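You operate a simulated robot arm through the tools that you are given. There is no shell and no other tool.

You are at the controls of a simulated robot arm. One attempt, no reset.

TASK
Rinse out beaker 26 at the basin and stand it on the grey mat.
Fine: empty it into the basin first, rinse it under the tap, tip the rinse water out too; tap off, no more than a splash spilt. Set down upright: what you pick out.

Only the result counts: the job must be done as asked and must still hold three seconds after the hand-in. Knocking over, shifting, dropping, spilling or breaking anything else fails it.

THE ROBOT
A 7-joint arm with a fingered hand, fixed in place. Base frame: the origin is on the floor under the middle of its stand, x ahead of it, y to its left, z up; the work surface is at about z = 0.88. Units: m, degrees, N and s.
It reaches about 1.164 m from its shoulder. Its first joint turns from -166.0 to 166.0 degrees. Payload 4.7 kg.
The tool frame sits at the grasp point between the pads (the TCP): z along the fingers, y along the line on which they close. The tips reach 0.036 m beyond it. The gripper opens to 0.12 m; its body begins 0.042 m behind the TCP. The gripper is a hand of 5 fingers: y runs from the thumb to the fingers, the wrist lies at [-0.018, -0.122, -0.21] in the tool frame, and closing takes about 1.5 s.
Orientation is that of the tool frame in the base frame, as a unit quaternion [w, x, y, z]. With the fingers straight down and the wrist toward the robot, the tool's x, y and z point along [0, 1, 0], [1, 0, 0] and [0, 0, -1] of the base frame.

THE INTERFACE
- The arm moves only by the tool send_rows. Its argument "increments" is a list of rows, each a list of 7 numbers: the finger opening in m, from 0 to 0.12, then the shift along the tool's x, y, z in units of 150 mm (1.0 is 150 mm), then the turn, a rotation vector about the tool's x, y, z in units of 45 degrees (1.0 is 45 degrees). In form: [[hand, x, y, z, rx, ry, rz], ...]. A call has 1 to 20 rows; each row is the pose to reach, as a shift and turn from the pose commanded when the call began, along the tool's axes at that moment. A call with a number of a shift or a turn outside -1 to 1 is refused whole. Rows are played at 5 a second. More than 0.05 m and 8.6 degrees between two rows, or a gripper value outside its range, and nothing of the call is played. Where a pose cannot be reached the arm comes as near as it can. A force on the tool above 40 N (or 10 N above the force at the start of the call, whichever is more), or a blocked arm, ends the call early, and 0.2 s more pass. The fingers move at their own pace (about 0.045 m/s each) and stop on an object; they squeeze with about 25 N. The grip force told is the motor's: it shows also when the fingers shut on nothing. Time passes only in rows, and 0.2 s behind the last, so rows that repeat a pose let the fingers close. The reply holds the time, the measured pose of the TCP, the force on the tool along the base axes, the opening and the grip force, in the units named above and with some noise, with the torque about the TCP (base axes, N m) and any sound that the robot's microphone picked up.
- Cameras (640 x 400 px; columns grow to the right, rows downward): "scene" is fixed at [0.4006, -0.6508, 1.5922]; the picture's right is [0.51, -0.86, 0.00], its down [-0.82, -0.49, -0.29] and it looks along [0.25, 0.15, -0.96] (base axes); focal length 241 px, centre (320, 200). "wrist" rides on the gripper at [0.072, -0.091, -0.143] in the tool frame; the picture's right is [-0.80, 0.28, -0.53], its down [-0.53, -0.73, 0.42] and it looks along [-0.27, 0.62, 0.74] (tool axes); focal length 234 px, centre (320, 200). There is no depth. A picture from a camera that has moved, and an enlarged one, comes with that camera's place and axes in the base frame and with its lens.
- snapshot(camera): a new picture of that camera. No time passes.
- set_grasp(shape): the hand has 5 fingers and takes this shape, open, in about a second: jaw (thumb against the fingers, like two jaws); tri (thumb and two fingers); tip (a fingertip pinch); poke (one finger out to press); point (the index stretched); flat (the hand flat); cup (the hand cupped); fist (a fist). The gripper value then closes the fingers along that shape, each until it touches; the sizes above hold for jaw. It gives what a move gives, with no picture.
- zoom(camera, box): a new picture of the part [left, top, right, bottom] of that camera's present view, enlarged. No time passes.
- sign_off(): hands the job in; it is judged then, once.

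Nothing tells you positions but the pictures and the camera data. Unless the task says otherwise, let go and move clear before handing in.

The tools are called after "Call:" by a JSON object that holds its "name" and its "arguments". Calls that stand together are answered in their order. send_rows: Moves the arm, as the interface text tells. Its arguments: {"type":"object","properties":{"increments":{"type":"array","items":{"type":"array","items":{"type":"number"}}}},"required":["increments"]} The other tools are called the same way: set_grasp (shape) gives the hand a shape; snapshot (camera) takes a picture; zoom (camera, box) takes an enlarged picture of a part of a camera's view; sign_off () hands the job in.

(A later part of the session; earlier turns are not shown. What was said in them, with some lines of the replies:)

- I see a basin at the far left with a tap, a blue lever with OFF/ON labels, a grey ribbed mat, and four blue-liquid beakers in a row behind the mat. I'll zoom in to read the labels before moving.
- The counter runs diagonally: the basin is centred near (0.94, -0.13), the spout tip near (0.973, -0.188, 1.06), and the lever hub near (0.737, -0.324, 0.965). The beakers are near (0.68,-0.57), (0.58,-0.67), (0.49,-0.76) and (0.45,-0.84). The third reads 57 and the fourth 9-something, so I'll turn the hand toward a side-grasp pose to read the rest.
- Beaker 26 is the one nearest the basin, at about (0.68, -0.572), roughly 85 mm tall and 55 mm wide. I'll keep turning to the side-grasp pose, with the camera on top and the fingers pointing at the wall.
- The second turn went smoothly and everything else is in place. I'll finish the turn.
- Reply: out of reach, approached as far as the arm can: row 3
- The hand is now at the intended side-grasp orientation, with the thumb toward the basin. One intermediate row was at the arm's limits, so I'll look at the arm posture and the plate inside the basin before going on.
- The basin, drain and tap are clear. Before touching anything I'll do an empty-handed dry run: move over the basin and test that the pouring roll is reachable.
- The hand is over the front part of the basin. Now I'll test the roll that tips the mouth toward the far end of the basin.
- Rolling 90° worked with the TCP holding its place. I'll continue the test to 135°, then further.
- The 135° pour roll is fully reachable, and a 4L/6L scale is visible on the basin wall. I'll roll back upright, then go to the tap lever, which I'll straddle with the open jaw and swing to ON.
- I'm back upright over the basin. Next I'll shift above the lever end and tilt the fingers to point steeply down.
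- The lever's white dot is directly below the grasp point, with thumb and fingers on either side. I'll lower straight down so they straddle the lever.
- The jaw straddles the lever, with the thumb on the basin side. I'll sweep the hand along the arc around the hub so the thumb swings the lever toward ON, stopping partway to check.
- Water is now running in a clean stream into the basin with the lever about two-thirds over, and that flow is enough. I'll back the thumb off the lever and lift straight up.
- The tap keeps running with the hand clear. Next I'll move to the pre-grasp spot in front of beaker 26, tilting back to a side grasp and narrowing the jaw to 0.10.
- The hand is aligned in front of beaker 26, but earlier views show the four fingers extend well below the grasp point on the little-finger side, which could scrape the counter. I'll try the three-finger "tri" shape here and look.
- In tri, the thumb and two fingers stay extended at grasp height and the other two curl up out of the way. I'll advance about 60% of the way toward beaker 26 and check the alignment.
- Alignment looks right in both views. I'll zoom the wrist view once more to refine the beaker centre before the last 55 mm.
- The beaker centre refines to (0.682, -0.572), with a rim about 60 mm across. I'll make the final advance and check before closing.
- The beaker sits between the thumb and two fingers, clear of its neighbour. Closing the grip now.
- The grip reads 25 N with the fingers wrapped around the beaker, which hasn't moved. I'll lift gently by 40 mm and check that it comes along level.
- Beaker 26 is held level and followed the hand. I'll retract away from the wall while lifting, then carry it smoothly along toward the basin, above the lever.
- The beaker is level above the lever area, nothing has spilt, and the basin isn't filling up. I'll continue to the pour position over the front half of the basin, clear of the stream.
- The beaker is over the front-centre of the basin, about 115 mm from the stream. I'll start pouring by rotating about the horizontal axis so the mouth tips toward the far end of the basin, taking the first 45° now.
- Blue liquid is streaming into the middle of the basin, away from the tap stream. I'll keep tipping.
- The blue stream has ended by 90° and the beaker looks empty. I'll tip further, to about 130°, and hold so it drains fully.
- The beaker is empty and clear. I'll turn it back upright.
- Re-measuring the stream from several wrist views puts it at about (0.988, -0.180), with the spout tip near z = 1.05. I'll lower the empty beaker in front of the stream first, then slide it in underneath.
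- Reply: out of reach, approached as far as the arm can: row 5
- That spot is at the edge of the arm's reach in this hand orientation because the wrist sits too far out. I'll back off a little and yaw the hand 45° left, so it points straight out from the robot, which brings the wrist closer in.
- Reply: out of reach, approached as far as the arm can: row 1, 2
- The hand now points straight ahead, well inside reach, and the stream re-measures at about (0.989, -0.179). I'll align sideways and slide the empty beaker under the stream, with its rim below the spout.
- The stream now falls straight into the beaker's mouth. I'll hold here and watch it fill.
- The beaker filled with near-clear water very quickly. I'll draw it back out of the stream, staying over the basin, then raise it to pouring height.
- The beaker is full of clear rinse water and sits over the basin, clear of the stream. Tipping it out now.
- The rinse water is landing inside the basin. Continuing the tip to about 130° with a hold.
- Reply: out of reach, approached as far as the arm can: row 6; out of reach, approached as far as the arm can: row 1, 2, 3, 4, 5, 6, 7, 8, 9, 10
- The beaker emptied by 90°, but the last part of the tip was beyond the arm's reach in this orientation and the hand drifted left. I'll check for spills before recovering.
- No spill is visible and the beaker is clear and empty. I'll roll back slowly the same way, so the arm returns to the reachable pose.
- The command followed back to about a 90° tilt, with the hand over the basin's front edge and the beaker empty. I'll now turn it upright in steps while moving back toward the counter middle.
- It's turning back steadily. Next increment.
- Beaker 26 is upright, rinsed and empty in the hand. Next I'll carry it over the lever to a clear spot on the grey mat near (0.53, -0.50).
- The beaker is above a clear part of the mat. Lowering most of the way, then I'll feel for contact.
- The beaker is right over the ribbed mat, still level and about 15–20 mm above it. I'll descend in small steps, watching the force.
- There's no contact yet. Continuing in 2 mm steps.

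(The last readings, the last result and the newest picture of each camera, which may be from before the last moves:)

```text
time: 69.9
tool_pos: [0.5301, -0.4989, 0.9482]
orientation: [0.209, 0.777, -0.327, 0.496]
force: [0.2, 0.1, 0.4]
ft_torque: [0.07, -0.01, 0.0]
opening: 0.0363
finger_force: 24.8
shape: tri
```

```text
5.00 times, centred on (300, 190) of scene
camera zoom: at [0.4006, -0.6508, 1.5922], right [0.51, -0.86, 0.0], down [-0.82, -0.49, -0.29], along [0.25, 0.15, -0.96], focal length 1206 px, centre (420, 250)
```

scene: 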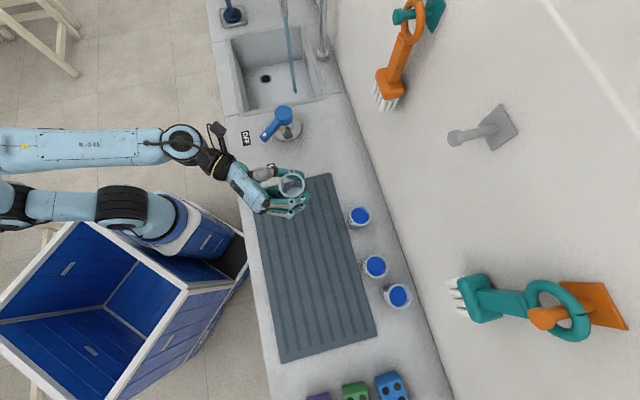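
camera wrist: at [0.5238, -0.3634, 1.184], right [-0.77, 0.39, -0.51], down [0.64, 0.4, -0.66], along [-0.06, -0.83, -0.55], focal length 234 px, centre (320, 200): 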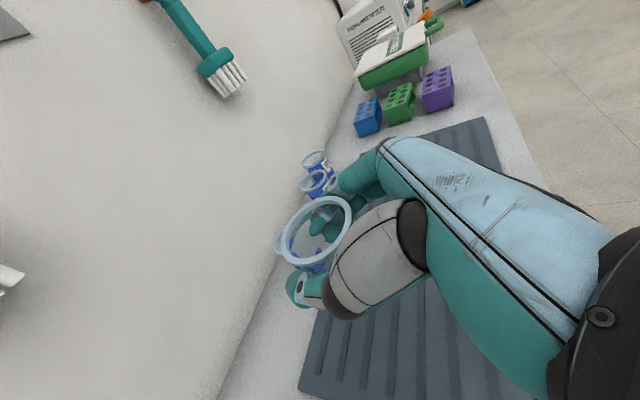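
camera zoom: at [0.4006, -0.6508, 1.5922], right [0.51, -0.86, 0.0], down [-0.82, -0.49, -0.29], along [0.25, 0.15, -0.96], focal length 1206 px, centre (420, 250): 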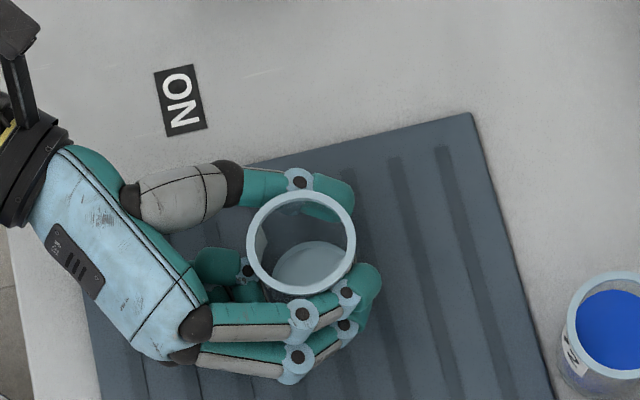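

Still no contact force at about 0.948. Continuing down.

Call:
{"name": "send_rows", "arguments": {"increments": [[0.02, -0.006, 0, 0.0028, 0, 0, 0], [0.02, -0.012, 0, 0.0056, 0, 0, 0]]}}

Call:
{"name": "send_rows", "arguments": {"increments": [[0.02, -0.006, 0, 0.0028, 0, 0, 0], [0.02, -0.006, 0, 0.0028, 0, 0, 0]]}}

```text
time: 70.5
tool_pos: [0.53, -0.4984, 0.9478]
orientation: [0.209, 0.777, -0.327, 0.495]
force: [-1.8, -1.7, 4.2]
ft_torque: [0.02, -0.06, -0.02]
opening: 0.0359
finger_force: 25.1
shape: tri
```

```text
time: 71.1
tool_pos: [0.5292, -0.497, 0.9468]
orientation: [0.209, 0.777, -0.326, 0.496]
force: [-0.7, -3.2, 10.4]
ft_torque: [-0.1, -0.07, -0.01]
opening: 0.0357
finger_force: 25.6
shape: tri
```

The base has touched the mat, with 4–10 N of contact at the right height. I'll relax the downward push slightly and open the fingers.

Call:
{"name": "send_rows", "arguments": {"increments": [[0.02, 0.005, 0, -0.0023, 0, 0, 0], [0.05, 0.005, 0, -0.0023, 0, 0, 0], [0.07, 0.005, 0, -0.0023, 0, 0, 0], [0.09, 0.005, 0, -0.0023, 0, 0, 0], [0.11, 0.005, 0, -0.0023, 0, 0, 0], [0.12, 0.005, 0, -0.0023, 0, 0, 0], [0.12, 0.005, 0, -0.0023, 0, 0, 0], [0.12, 0.005, 0, -0.0023, 0, 0, 0]]}}

Call:
{"name": "zoom", "arguments": {"camera": "scene", "box": [260, 150, 340, 230]}}

Call:
{"name": "snapshot", "arguments": {"camera": "wrist"}}

```text
time: 72.9
tool_pos: [0.5299, -0.4986, 0.9461]
orientation: [0.209, 0.777, -0.327, 0.496]
force: [-0.3, -0.2, -0.3]
ft_torque: [-0.02, 0.0, -0.01]
opening: 0.1194
finger_force: 0.0
shape: tri
```

```text
5.00 times, centred on (300, 190) of scene
camera zoom: at [0.4006, -0.6508, 1.5922], right [0.51, -0.86, 0.0], down [-0.82, -0.49, -0.29], along [0.25, 0.15, -0.96], focal length 1206 px, centre (420, 250)
```

zoom: 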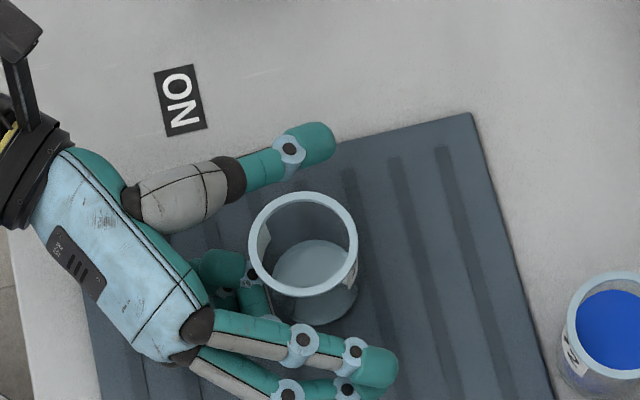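

```text
taken
camera wrist: at [0.525, -0.3631, 1.0728], right [-0.77, 0.39, -0.51], down [0.64, 0.4, -0.66], along [-0.06, -0.83, -0.55], focal length 234 px, centre (320, 200)
```

wrist: 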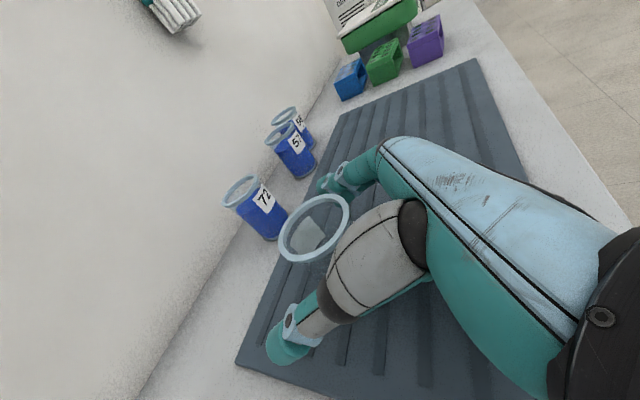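

Beaker 26 stands upright on the mat, released, rinsed and clear. I'll back the hand straight off and up.

Call:
{"name": "send_rows", "arguments": {"increments": [[0.12, 0, 0, -0.1, 0, 0, 0], [0.12, 0, 0, -0.25, 0, 0, 0], [0.12, 0, 0, -0.42, 0, 0, 0], [0.12, 0, 0, -0.6, 0, 0, 0], [0.12, 0.181, 0, -0.685, 0, 0, 0], [0.12, 0.362, 0, -0.77, 0, 0, 0]]}}

Call:
{"name": "zoom", "arguments": {"camera": "scene", "box": [220, 70, 400, 250]}}

Call:
{"name": "snapshot", "arguments": {"camera": "wrist"}}

```text
time: 74.3
tool_pos: [0.4742, -0.4377, 1.044]
orientation: [0.208, 0.777, -0.327, 0.495]
force: [-0.2, 0.0, -0.6]
ft_torque: [-0.03, 0.02, 0.01]
opening: 0.1195
finger_force: 0.0
shape: tri
```

```text
2.22 times, centred on (310, 160) of scene
camera zoom: at [0.4006, -0.6508, 1.5922], right [0.51, -0.86, 0.0], down [-0.82, -0.49, -0.29], along [0.25, 0.15, -0.96], focal length 536 px, centre (342, 289)
```

zoom: 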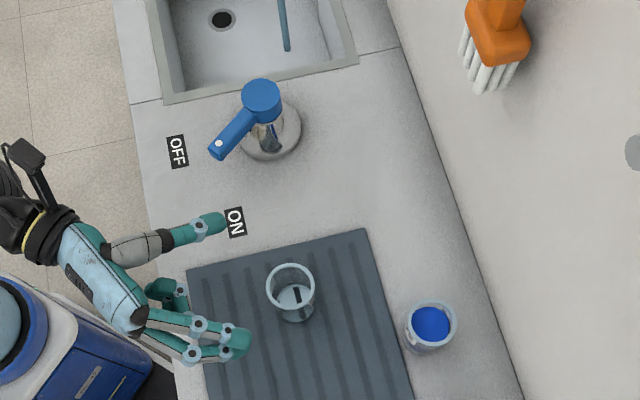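

```text
taken
camera wrist: at [0.4693, -0.3013, 1.1703], right [-0.77, 0.39, -0.51], down [0.64, 0.4, -0.66], along [-0.06, -0.83, -0.55], focal length 234 px, centre (320, 200)
```

wrist: 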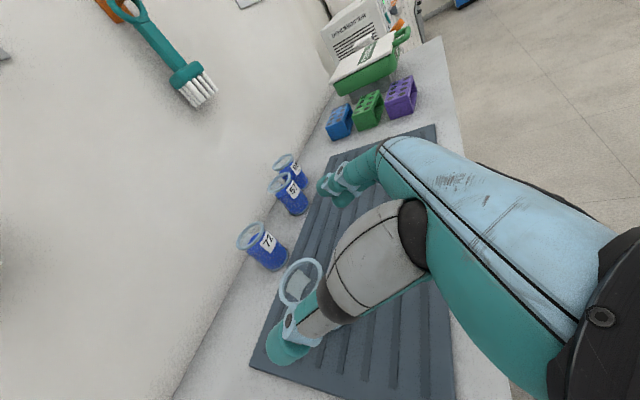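

The beaker stands alone on the mat, with the neighbouring beakers untouched. Now for the tap: I'll move up toward the lever, switch back to the jaw shape, and tilt the fingers down again.

Call:
{"name": "send_rows", "arguments": {"increments": [[0.12, 0.073, -0.179, -0.001, 0, 0, 0], [0.12, 0.146, -0.357, -0.003, 0, 0, 0], [0.12, 0.219, -0.536, -0.004, 0, 0, 0], [0.12, 0.292, -0.715, -0.006, 0, 0, 0]]}}

Call:
{"name": "set_grasp", "arguments": {"shape": "jaw"}}

Call:
{"name": "send_rows", "arguments": {"increments": [[0.12, 0.025, -0.119, 0.01, 0, -0.16, 0], [0.12, 0.049, -0.238, 0.02, 0, -0.33, 0], [0.12, 0.074, -0.357, 0.031, 0, -0.5, 0], [0.12, 0.098, -0.477, 0.041, 0, -0.67, 0], [0.12, 0.123, -0.596, 0.052, 0, -0.83, 0], [0.12, 0.147, -0.715, 0.062, 0, -1.0, 0]]}}

Call:
{"name": "snapshot", "arguments": {"camera": "wrist"}}

Call:
{"name": "zoom", "arguments": {"camera": "scene", "box": [190, 40, 350, 200]}}

```text
time: 75.3
tool_pos: [0.5617, -0.3763, 1.0844]
orientation: [0.209, 0.778, -0.328, 0.494]
force: [0.7, -0.1, 0.0]
ft_torque: [0.01, 0.01, -0.02]
opening: 0.1197
finger_force: 0.1
shape: tri
```

```text
time: 76.2
tool_pos: [0.5615, -0.3771, 1.0839]
orientation: [0.209, 0.777, -0.327, 0.495]
force: [0.5, 0.2, 0.4]
ft_torque: [-0.03, 0.0, -0.01]
opening: 0.1198
finger_force: 0.0
shape: jaw
```

```text
time: 77.6
tool_pos: [0.6514, -0.3145, 1.1018]
orientation: [0.067, 0.908, -0.381, 0.16]
force: [-0.7, -1.0, 1.2]
ft_torque: [0.0, -0.03, 0.02]
opening: 0.12
finger_force: 0.1
shape: jaw
```

```text
taken
camera wrist: at [0.7294, -0.2629, 1.2614], right [-0.85, 0.47, 0.22], down [0.27, 0.77, -0.58], along [-0.44, -0.44, -0.78], focal length 234 px, centre (320, 200)
```

wrist: 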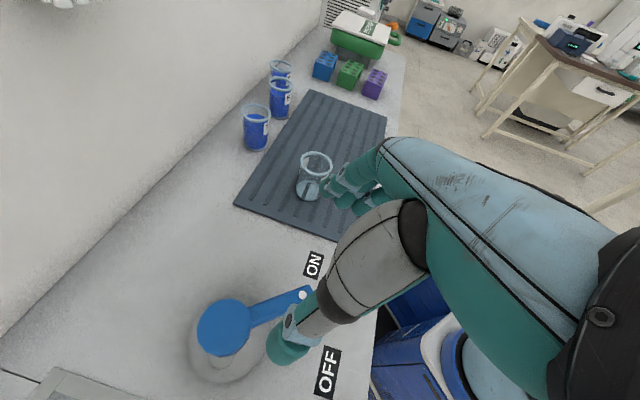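

```text
2.50 times, centred on (270, 120) of scene
camera zoom: at [0.4006, -0.6508, 1.5922], right [0.51, -0.86, 0.0], down [-0.82, -0.49, -0.29], along [0.25, 0.15, -0.96], focal length 603 px, centre (445, 400)
```

zoom: 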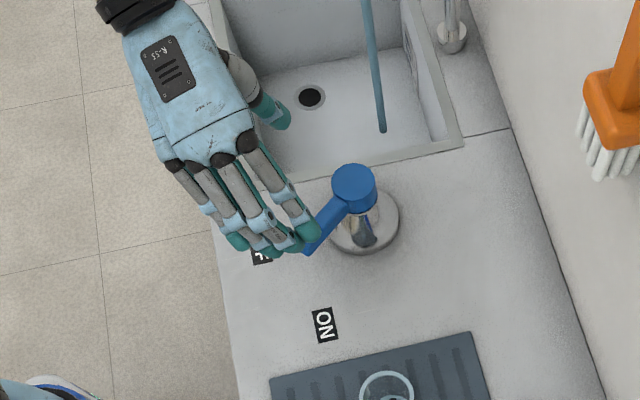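

The hand is above the lever. I'll take a close look at the beaker on the mat and at the lever position before descending.

Call:
{"name": "zoom", "arguments": {"camera": "wrist", "box": [270, 130, 360, 220]}}

Call:
{"name": "zoom", "arguments": {"camera": "wrist", "box": [170, 240, 350, 400]}}

```text
4.44 times, centred on (315, 175) of wrist
camera zoom: at [0.7294, -0.2629, 1.2614], right [-0.85, 0.47, 0.22], down [0.27, 0.77, -0.58], along [-0.44, -0.44, -0.78], focal length 1041 px, centre (342, 311)
```

zoom: 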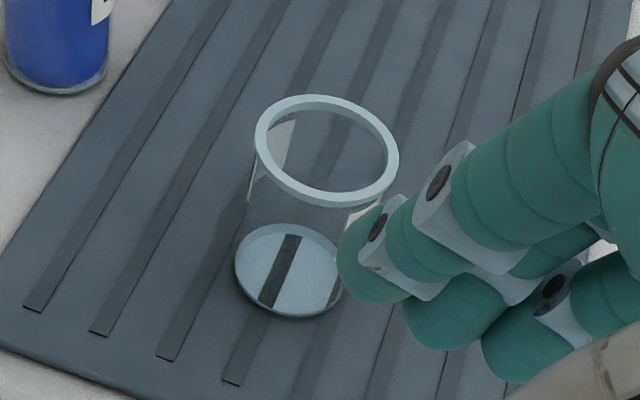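

```text
2.50 times, centred on (260, 320) of wrist
camera zoom: at [0.7294, -0.2629, 1.2614], right [-0.85, 0.47, 0.22], down [0.27, 0.77, -0.58], along [-0.44, -0.44, -0.78], focal length 585 px, centre (470, -100)
```

zoom: 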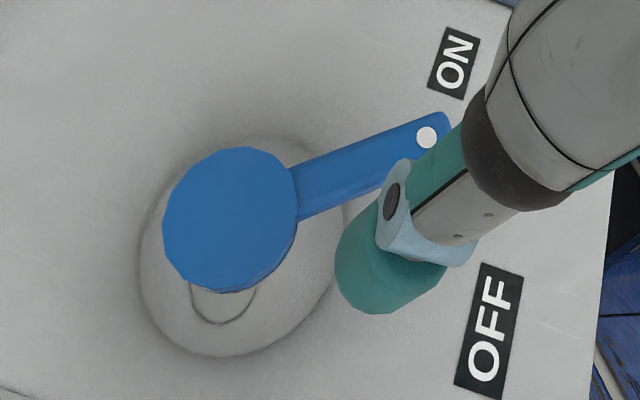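

The empty beaker is standing squarely on the mat, and the lever dot is right under the grasp point. I'll lower so the jaw straddles the lever again.

Call:
{"name": "send_rows", "arguments": {"increments": [[0.12, -0.065, 0, 0.178, 0, 0, 0], [0.12, -0.13, 0, 0.356, 0, 0, 0], [0.12, -0.194, 0, 0.534, 0, 0, 0], [0.12, -0.26, 0, 0.712, 0, 0, 0], [0.12, -0.324, 0, 0.89, 0, 0, 0]]}}

Call:
{"name": "snapshot", "arguments": {"camera": "wrist"}}

Call:
{"name": "zoom", "arguments": {"camera": "scene", "box": [190, 40, 350, 200]}}

```text
time: 78.8
tool_pos: [0.6498, -0.3172, 0.9551]
orientation: [0.068, 0.908, -0.382, 0.161]
force: [0.9, -0.1, 0.1]
ft_torque: [-0.01, -0.02, 0.0]
opening: 0.1197
finger_force: 0.1
shape: jaw
```

```text
taken
camera wrist: at [0.7275, -0.2662, 1.1154], right [-0.85, 0.47, 0.22], down [0.28, 0.77, -0.58], along [-0.44, -0.44, -0.78], focal length 234 px, centre (320, 200)
```

wrist: 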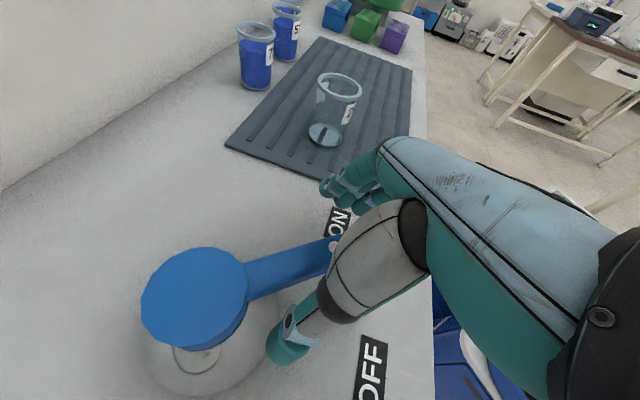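

```text
2.50 times, centred on (270, 120) of scene
camera zoom: at [0.4006, -0.6508, 1.5922], right [0.51, -0.86, 0.0], down [-0.82, -0.49, -0.29], along [0.25, 0.15, -0.96], focal length 603 px, centre (445, 400)
```

zoom: 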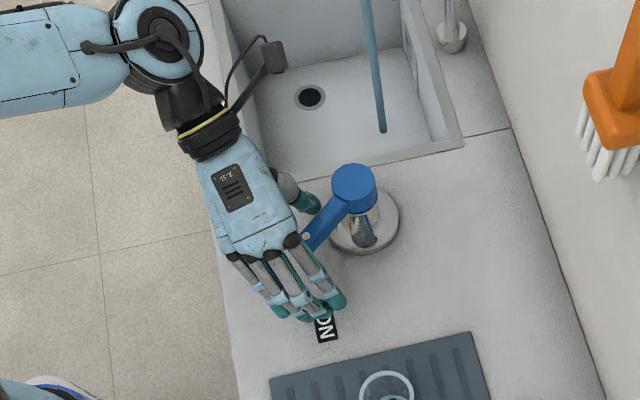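

The thumb and fingers straddle the lever. I'll sweep the fingers from the ON side back along the arc toward OFF.

Call:
{"name": "send_rows", "arguments": {"increments": [[0.12, 0.056, -0.184, 0.02, 0, 0, 0], [0.12, 0.107, -0.364, 0.039, 0, 0, 0], [0.12, 0.059, -0.41, 0.022, 0, 0, 0], [0.12, 0.011, -0.455, 0.004, 0, 0, 0], [0.12, -0.04, -0.532, -0.015, 0, 0, 0], [0.12, -0.079, -0.619, -0.029, 0, 0, 0], [0.12, -0.103, -0.702, -0.038, 0, 0, 0]]}}

Call:
{"name": "snapshot", "arguments": {"camera": "wrist"}}

Call:
{"name": "zoom", "arguments": {"camera": "scene", "box": [190, 0, 350, 160]}}

```text
time: 80.4
tool_pos: [0.7135, -0.2323, 0.9575]
orientation: [0.068, 0.907, -0.383, 0.16]
force: [-1.6, -3.5, 0.8]
ft_torque: [-0.03, 0.01, 0.05]
opening: 0.1197
finger_force: 0.0
shape: jaw
```

```text
taken
camera wrist: at [0.7927, -0.1804, 1.1173], right [-0.85, 0.47, 0.22], down [0.28, 0.76, -0.58], along [-0.44, -0.44, -0.78], focal length 234 px, centre (320, 200)
```

wrist: 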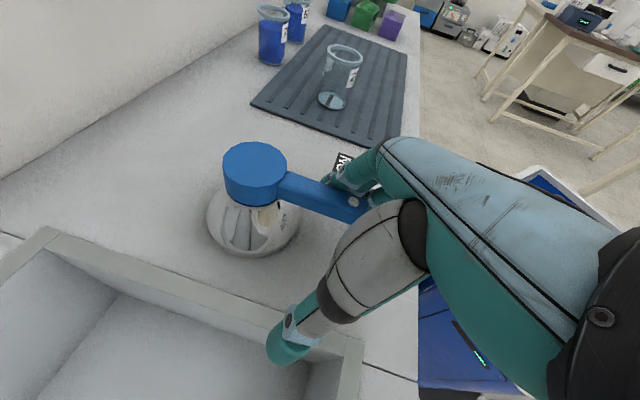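

```text
2.50 times, centred on (270, 80) of scene
camera zoom: at [0.4006, -0.6508, 1.5922], right [0.51, -0.86, 0.0], down [-0.82, -0.49, -0.29], along [0.25, 0.15, -0.96], focal length 603 px, centre (445, 500)
```

zoom: 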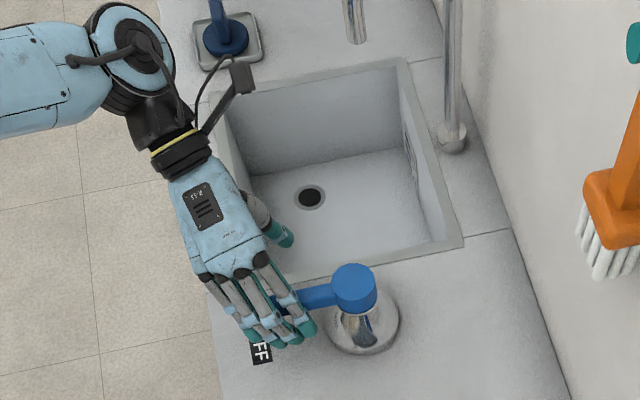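

The stream has stopped and the lever is back at its original OFF angle. I'll nudge a few millimetres more to make sure it's fully home.

Call:
{"name": "send_rows", "arguments": {"increments": [[0.12, -0.004, -0.03, -0.001, 0, 0, 0], [0.12, -0.006, -0.05, -0.002, 0, 0, 0]]}}

Call:
{"name": "zoom", "arguments": {"camera": "scene", "box": [190, 0, 350, 160]}}

```text
time: 81.0
tool_pos: [0.7192, -0.2261, 0.9571]
orientation: [0.067, 0.907, -0.383, 0.16]
force: [-8.7, -12.8, -2.6]
ft_torque: [0.18, -0.13, 0.08]
opening: 0.1197
finger_force: 0.0
shape: jaw
```

```text
2.50 times, centred on (270, 80) of scene
camera zoom: at [0.4006, -0.6508, 1.5922], right [0.51, -0.86, 0.0], down [-0.82, -0.49, -0.29], along [0.25, 0.15, -0.96], focal length 603 px, centre (445, 500)
```

zoom: 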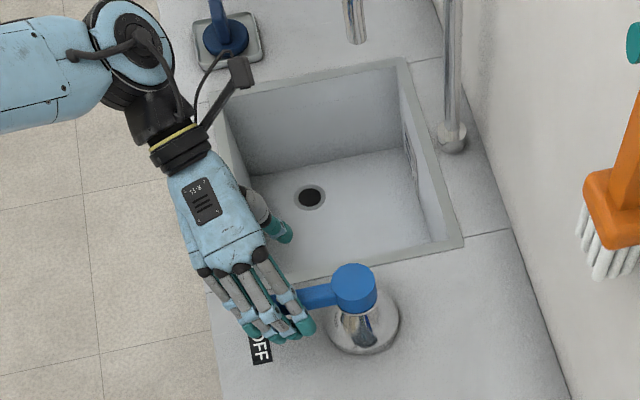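

The lever is against its OFF stop. I'll back the fingers off it, then lift straight up and clear.

Call:
{"name": "send_rows", "arguments": {"increments": [[0.12, 0, 0.1, 0, 0, 0, 0], [0.12, 0, 0.24, 0, 0, 0, 0], [0.12, 0.06, 0.24, -0.163, 0, 0, 0], [0.12, 0.118, 0.24, -0.326, 0, 0, 0], [0.12, 0.178, 0.24, -0.489, 0, 0, 0], [0.12, 0.237, 0.24, -0.652, 0, 0, 0], [0.12, 0.296, 0.24, -0.815, 0, 0, 0]]}}

Call:
{"name": "snapshot", "arguments": {"camera": "wrist"}}

Call:
{"name": "snapshot", "arguments": {"camera": "scene"}}

```text
time: 82.6
tool_pos: [0.6935, -0.2492, 1.0888]
orientation: [0.068, 0.908, -0.382, 0.16]
force: [-0.8, -0.1, -0.4]
ft_torque: [0.01, 0.02, -0.02]
opening: 0.1201
finger_force: 0.1
shape: jaw
```

```text
taken
camera wrist: at [0.7718, -0.1982, 1.2483], right [-0.85, 0.47, 0.22], down [0.28, 0.77, -0.58], along [-0.44, -0.44, -0.78], focal length 234 px, centre (320, 200)
```

wrist: 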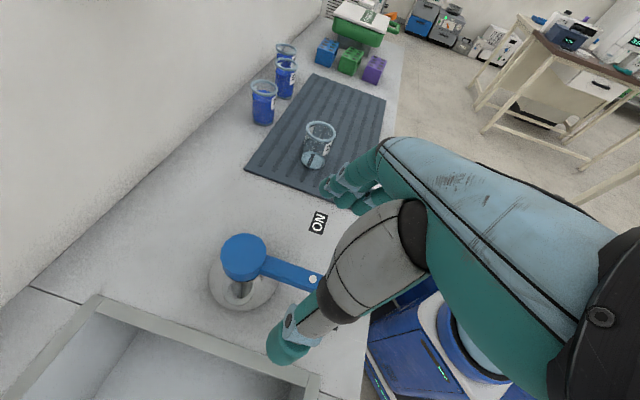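

```text
taken
```

scene: 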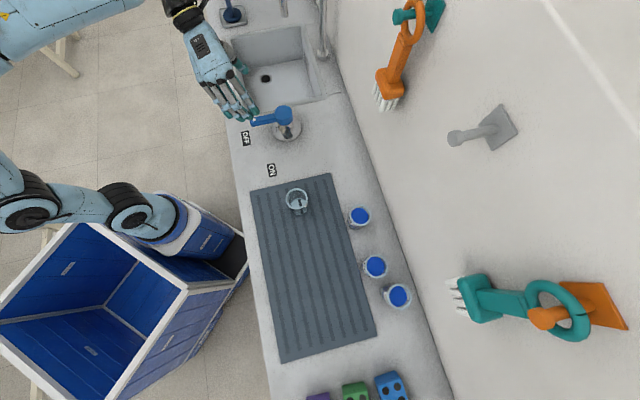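

The tap is off, the hand is clear, and beaker 26 stands on the mat. One last close inspection of the beaker, basin and surroundings before handing in.

Call:
{"name": "zoom", "arguments": {"camera": "wrist", "box": [280, 100, 360, 190]}}

Call:
{"name": "zoom", "arguments": {"camera": "scene", "box": [200, 0, 350, 140]}}

Call:
{"name": "zoom", "arguments": {"camera": "scene", "box": [240, 150, 420, 320]}}

```text
4.44 times, centred on (320, 145) of wrist
camera zoom: at [0.7718, -0.1982, 1.2483], right [-0.85, 0.47, 0.22], down [0.28, 0.77, -0.58], along [-0.44, -0.44, -0.78], focal length 1041 px, centre (320, 444)
```

zoom: 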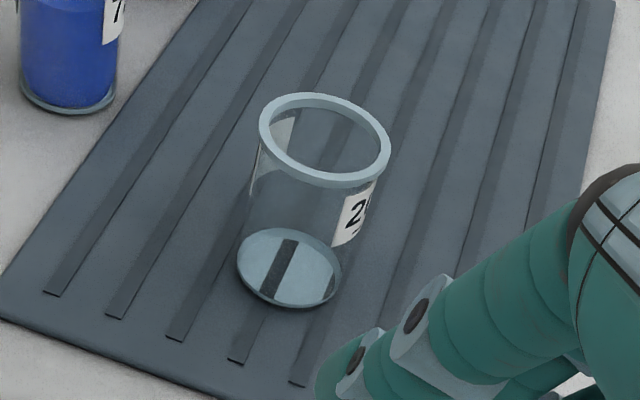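

```text
2.86 times, centred on (275, 70) of scene
camera zoom: at [0.4006, -0.6508, 1.5922], right [0.51, -0.86, 0.0], down [-0.82, -0.49, -0.29], along [0.25, 0.15, -0.96], focal length 689 px, centre (449, 571)
```

zoom: 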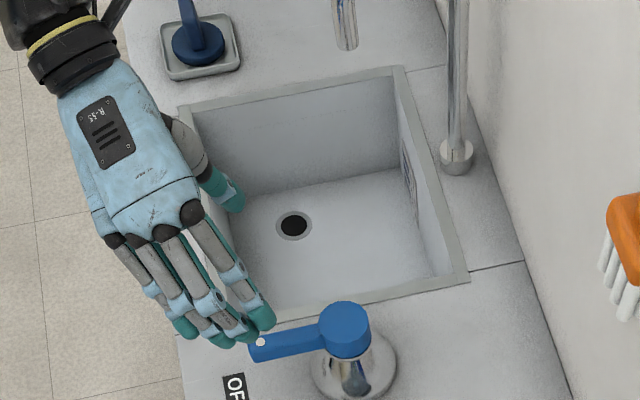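

```text
2.35 times, centred on (330, 235) of scene
camera zoom: at [0.4006, -0.6508, 1.5922], right [0.51, -0.86, 0.0], down [-0.82, -0.49, -0.29], along [0.25, 0.15, -0.96], focal length 568 px, centre (296, 118)
```

zoom: 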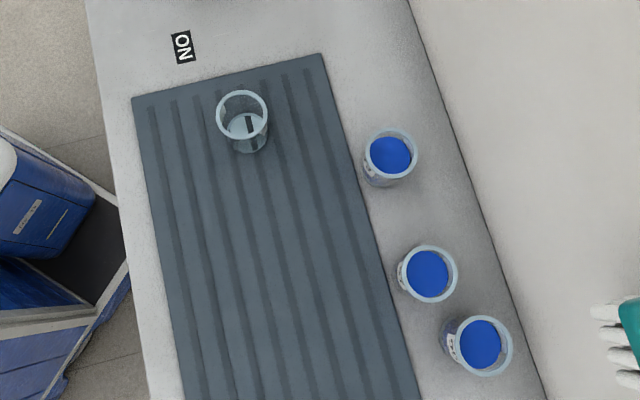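

Everything checks out: beaker 26 is empty, clean and upright on the grey mat. The tap is off with the lever at its stop, nothing is spilt, and the other beakers are undisturbed. Handing in.

Call:
{"name": "sign_off", "arguments": {}}

```text
The job is handed in.
```

Beaker 26 is rinsed and standing upright and empty on the grey mat. The tap is off, with the lever against its OFF stop.

- **Emptying and rinsing:** I emptied the blue liquid into the basin first. Then I filled the beaker once under the tap and tipped that rinse water into the basin too.
- **One hiccup:** near the end of tipping out the rinse water, the arm ran out of reach. The hand drifted over the basin's front edge with the beaker tipped over. The stream had already stopped by then, and I saw no water on the counter in the pictures afterwards.
- **Everything else:** the other three beakers, the brushes and the sponges look undisturbed. The hand had let go of everything and was clear before I handed in.
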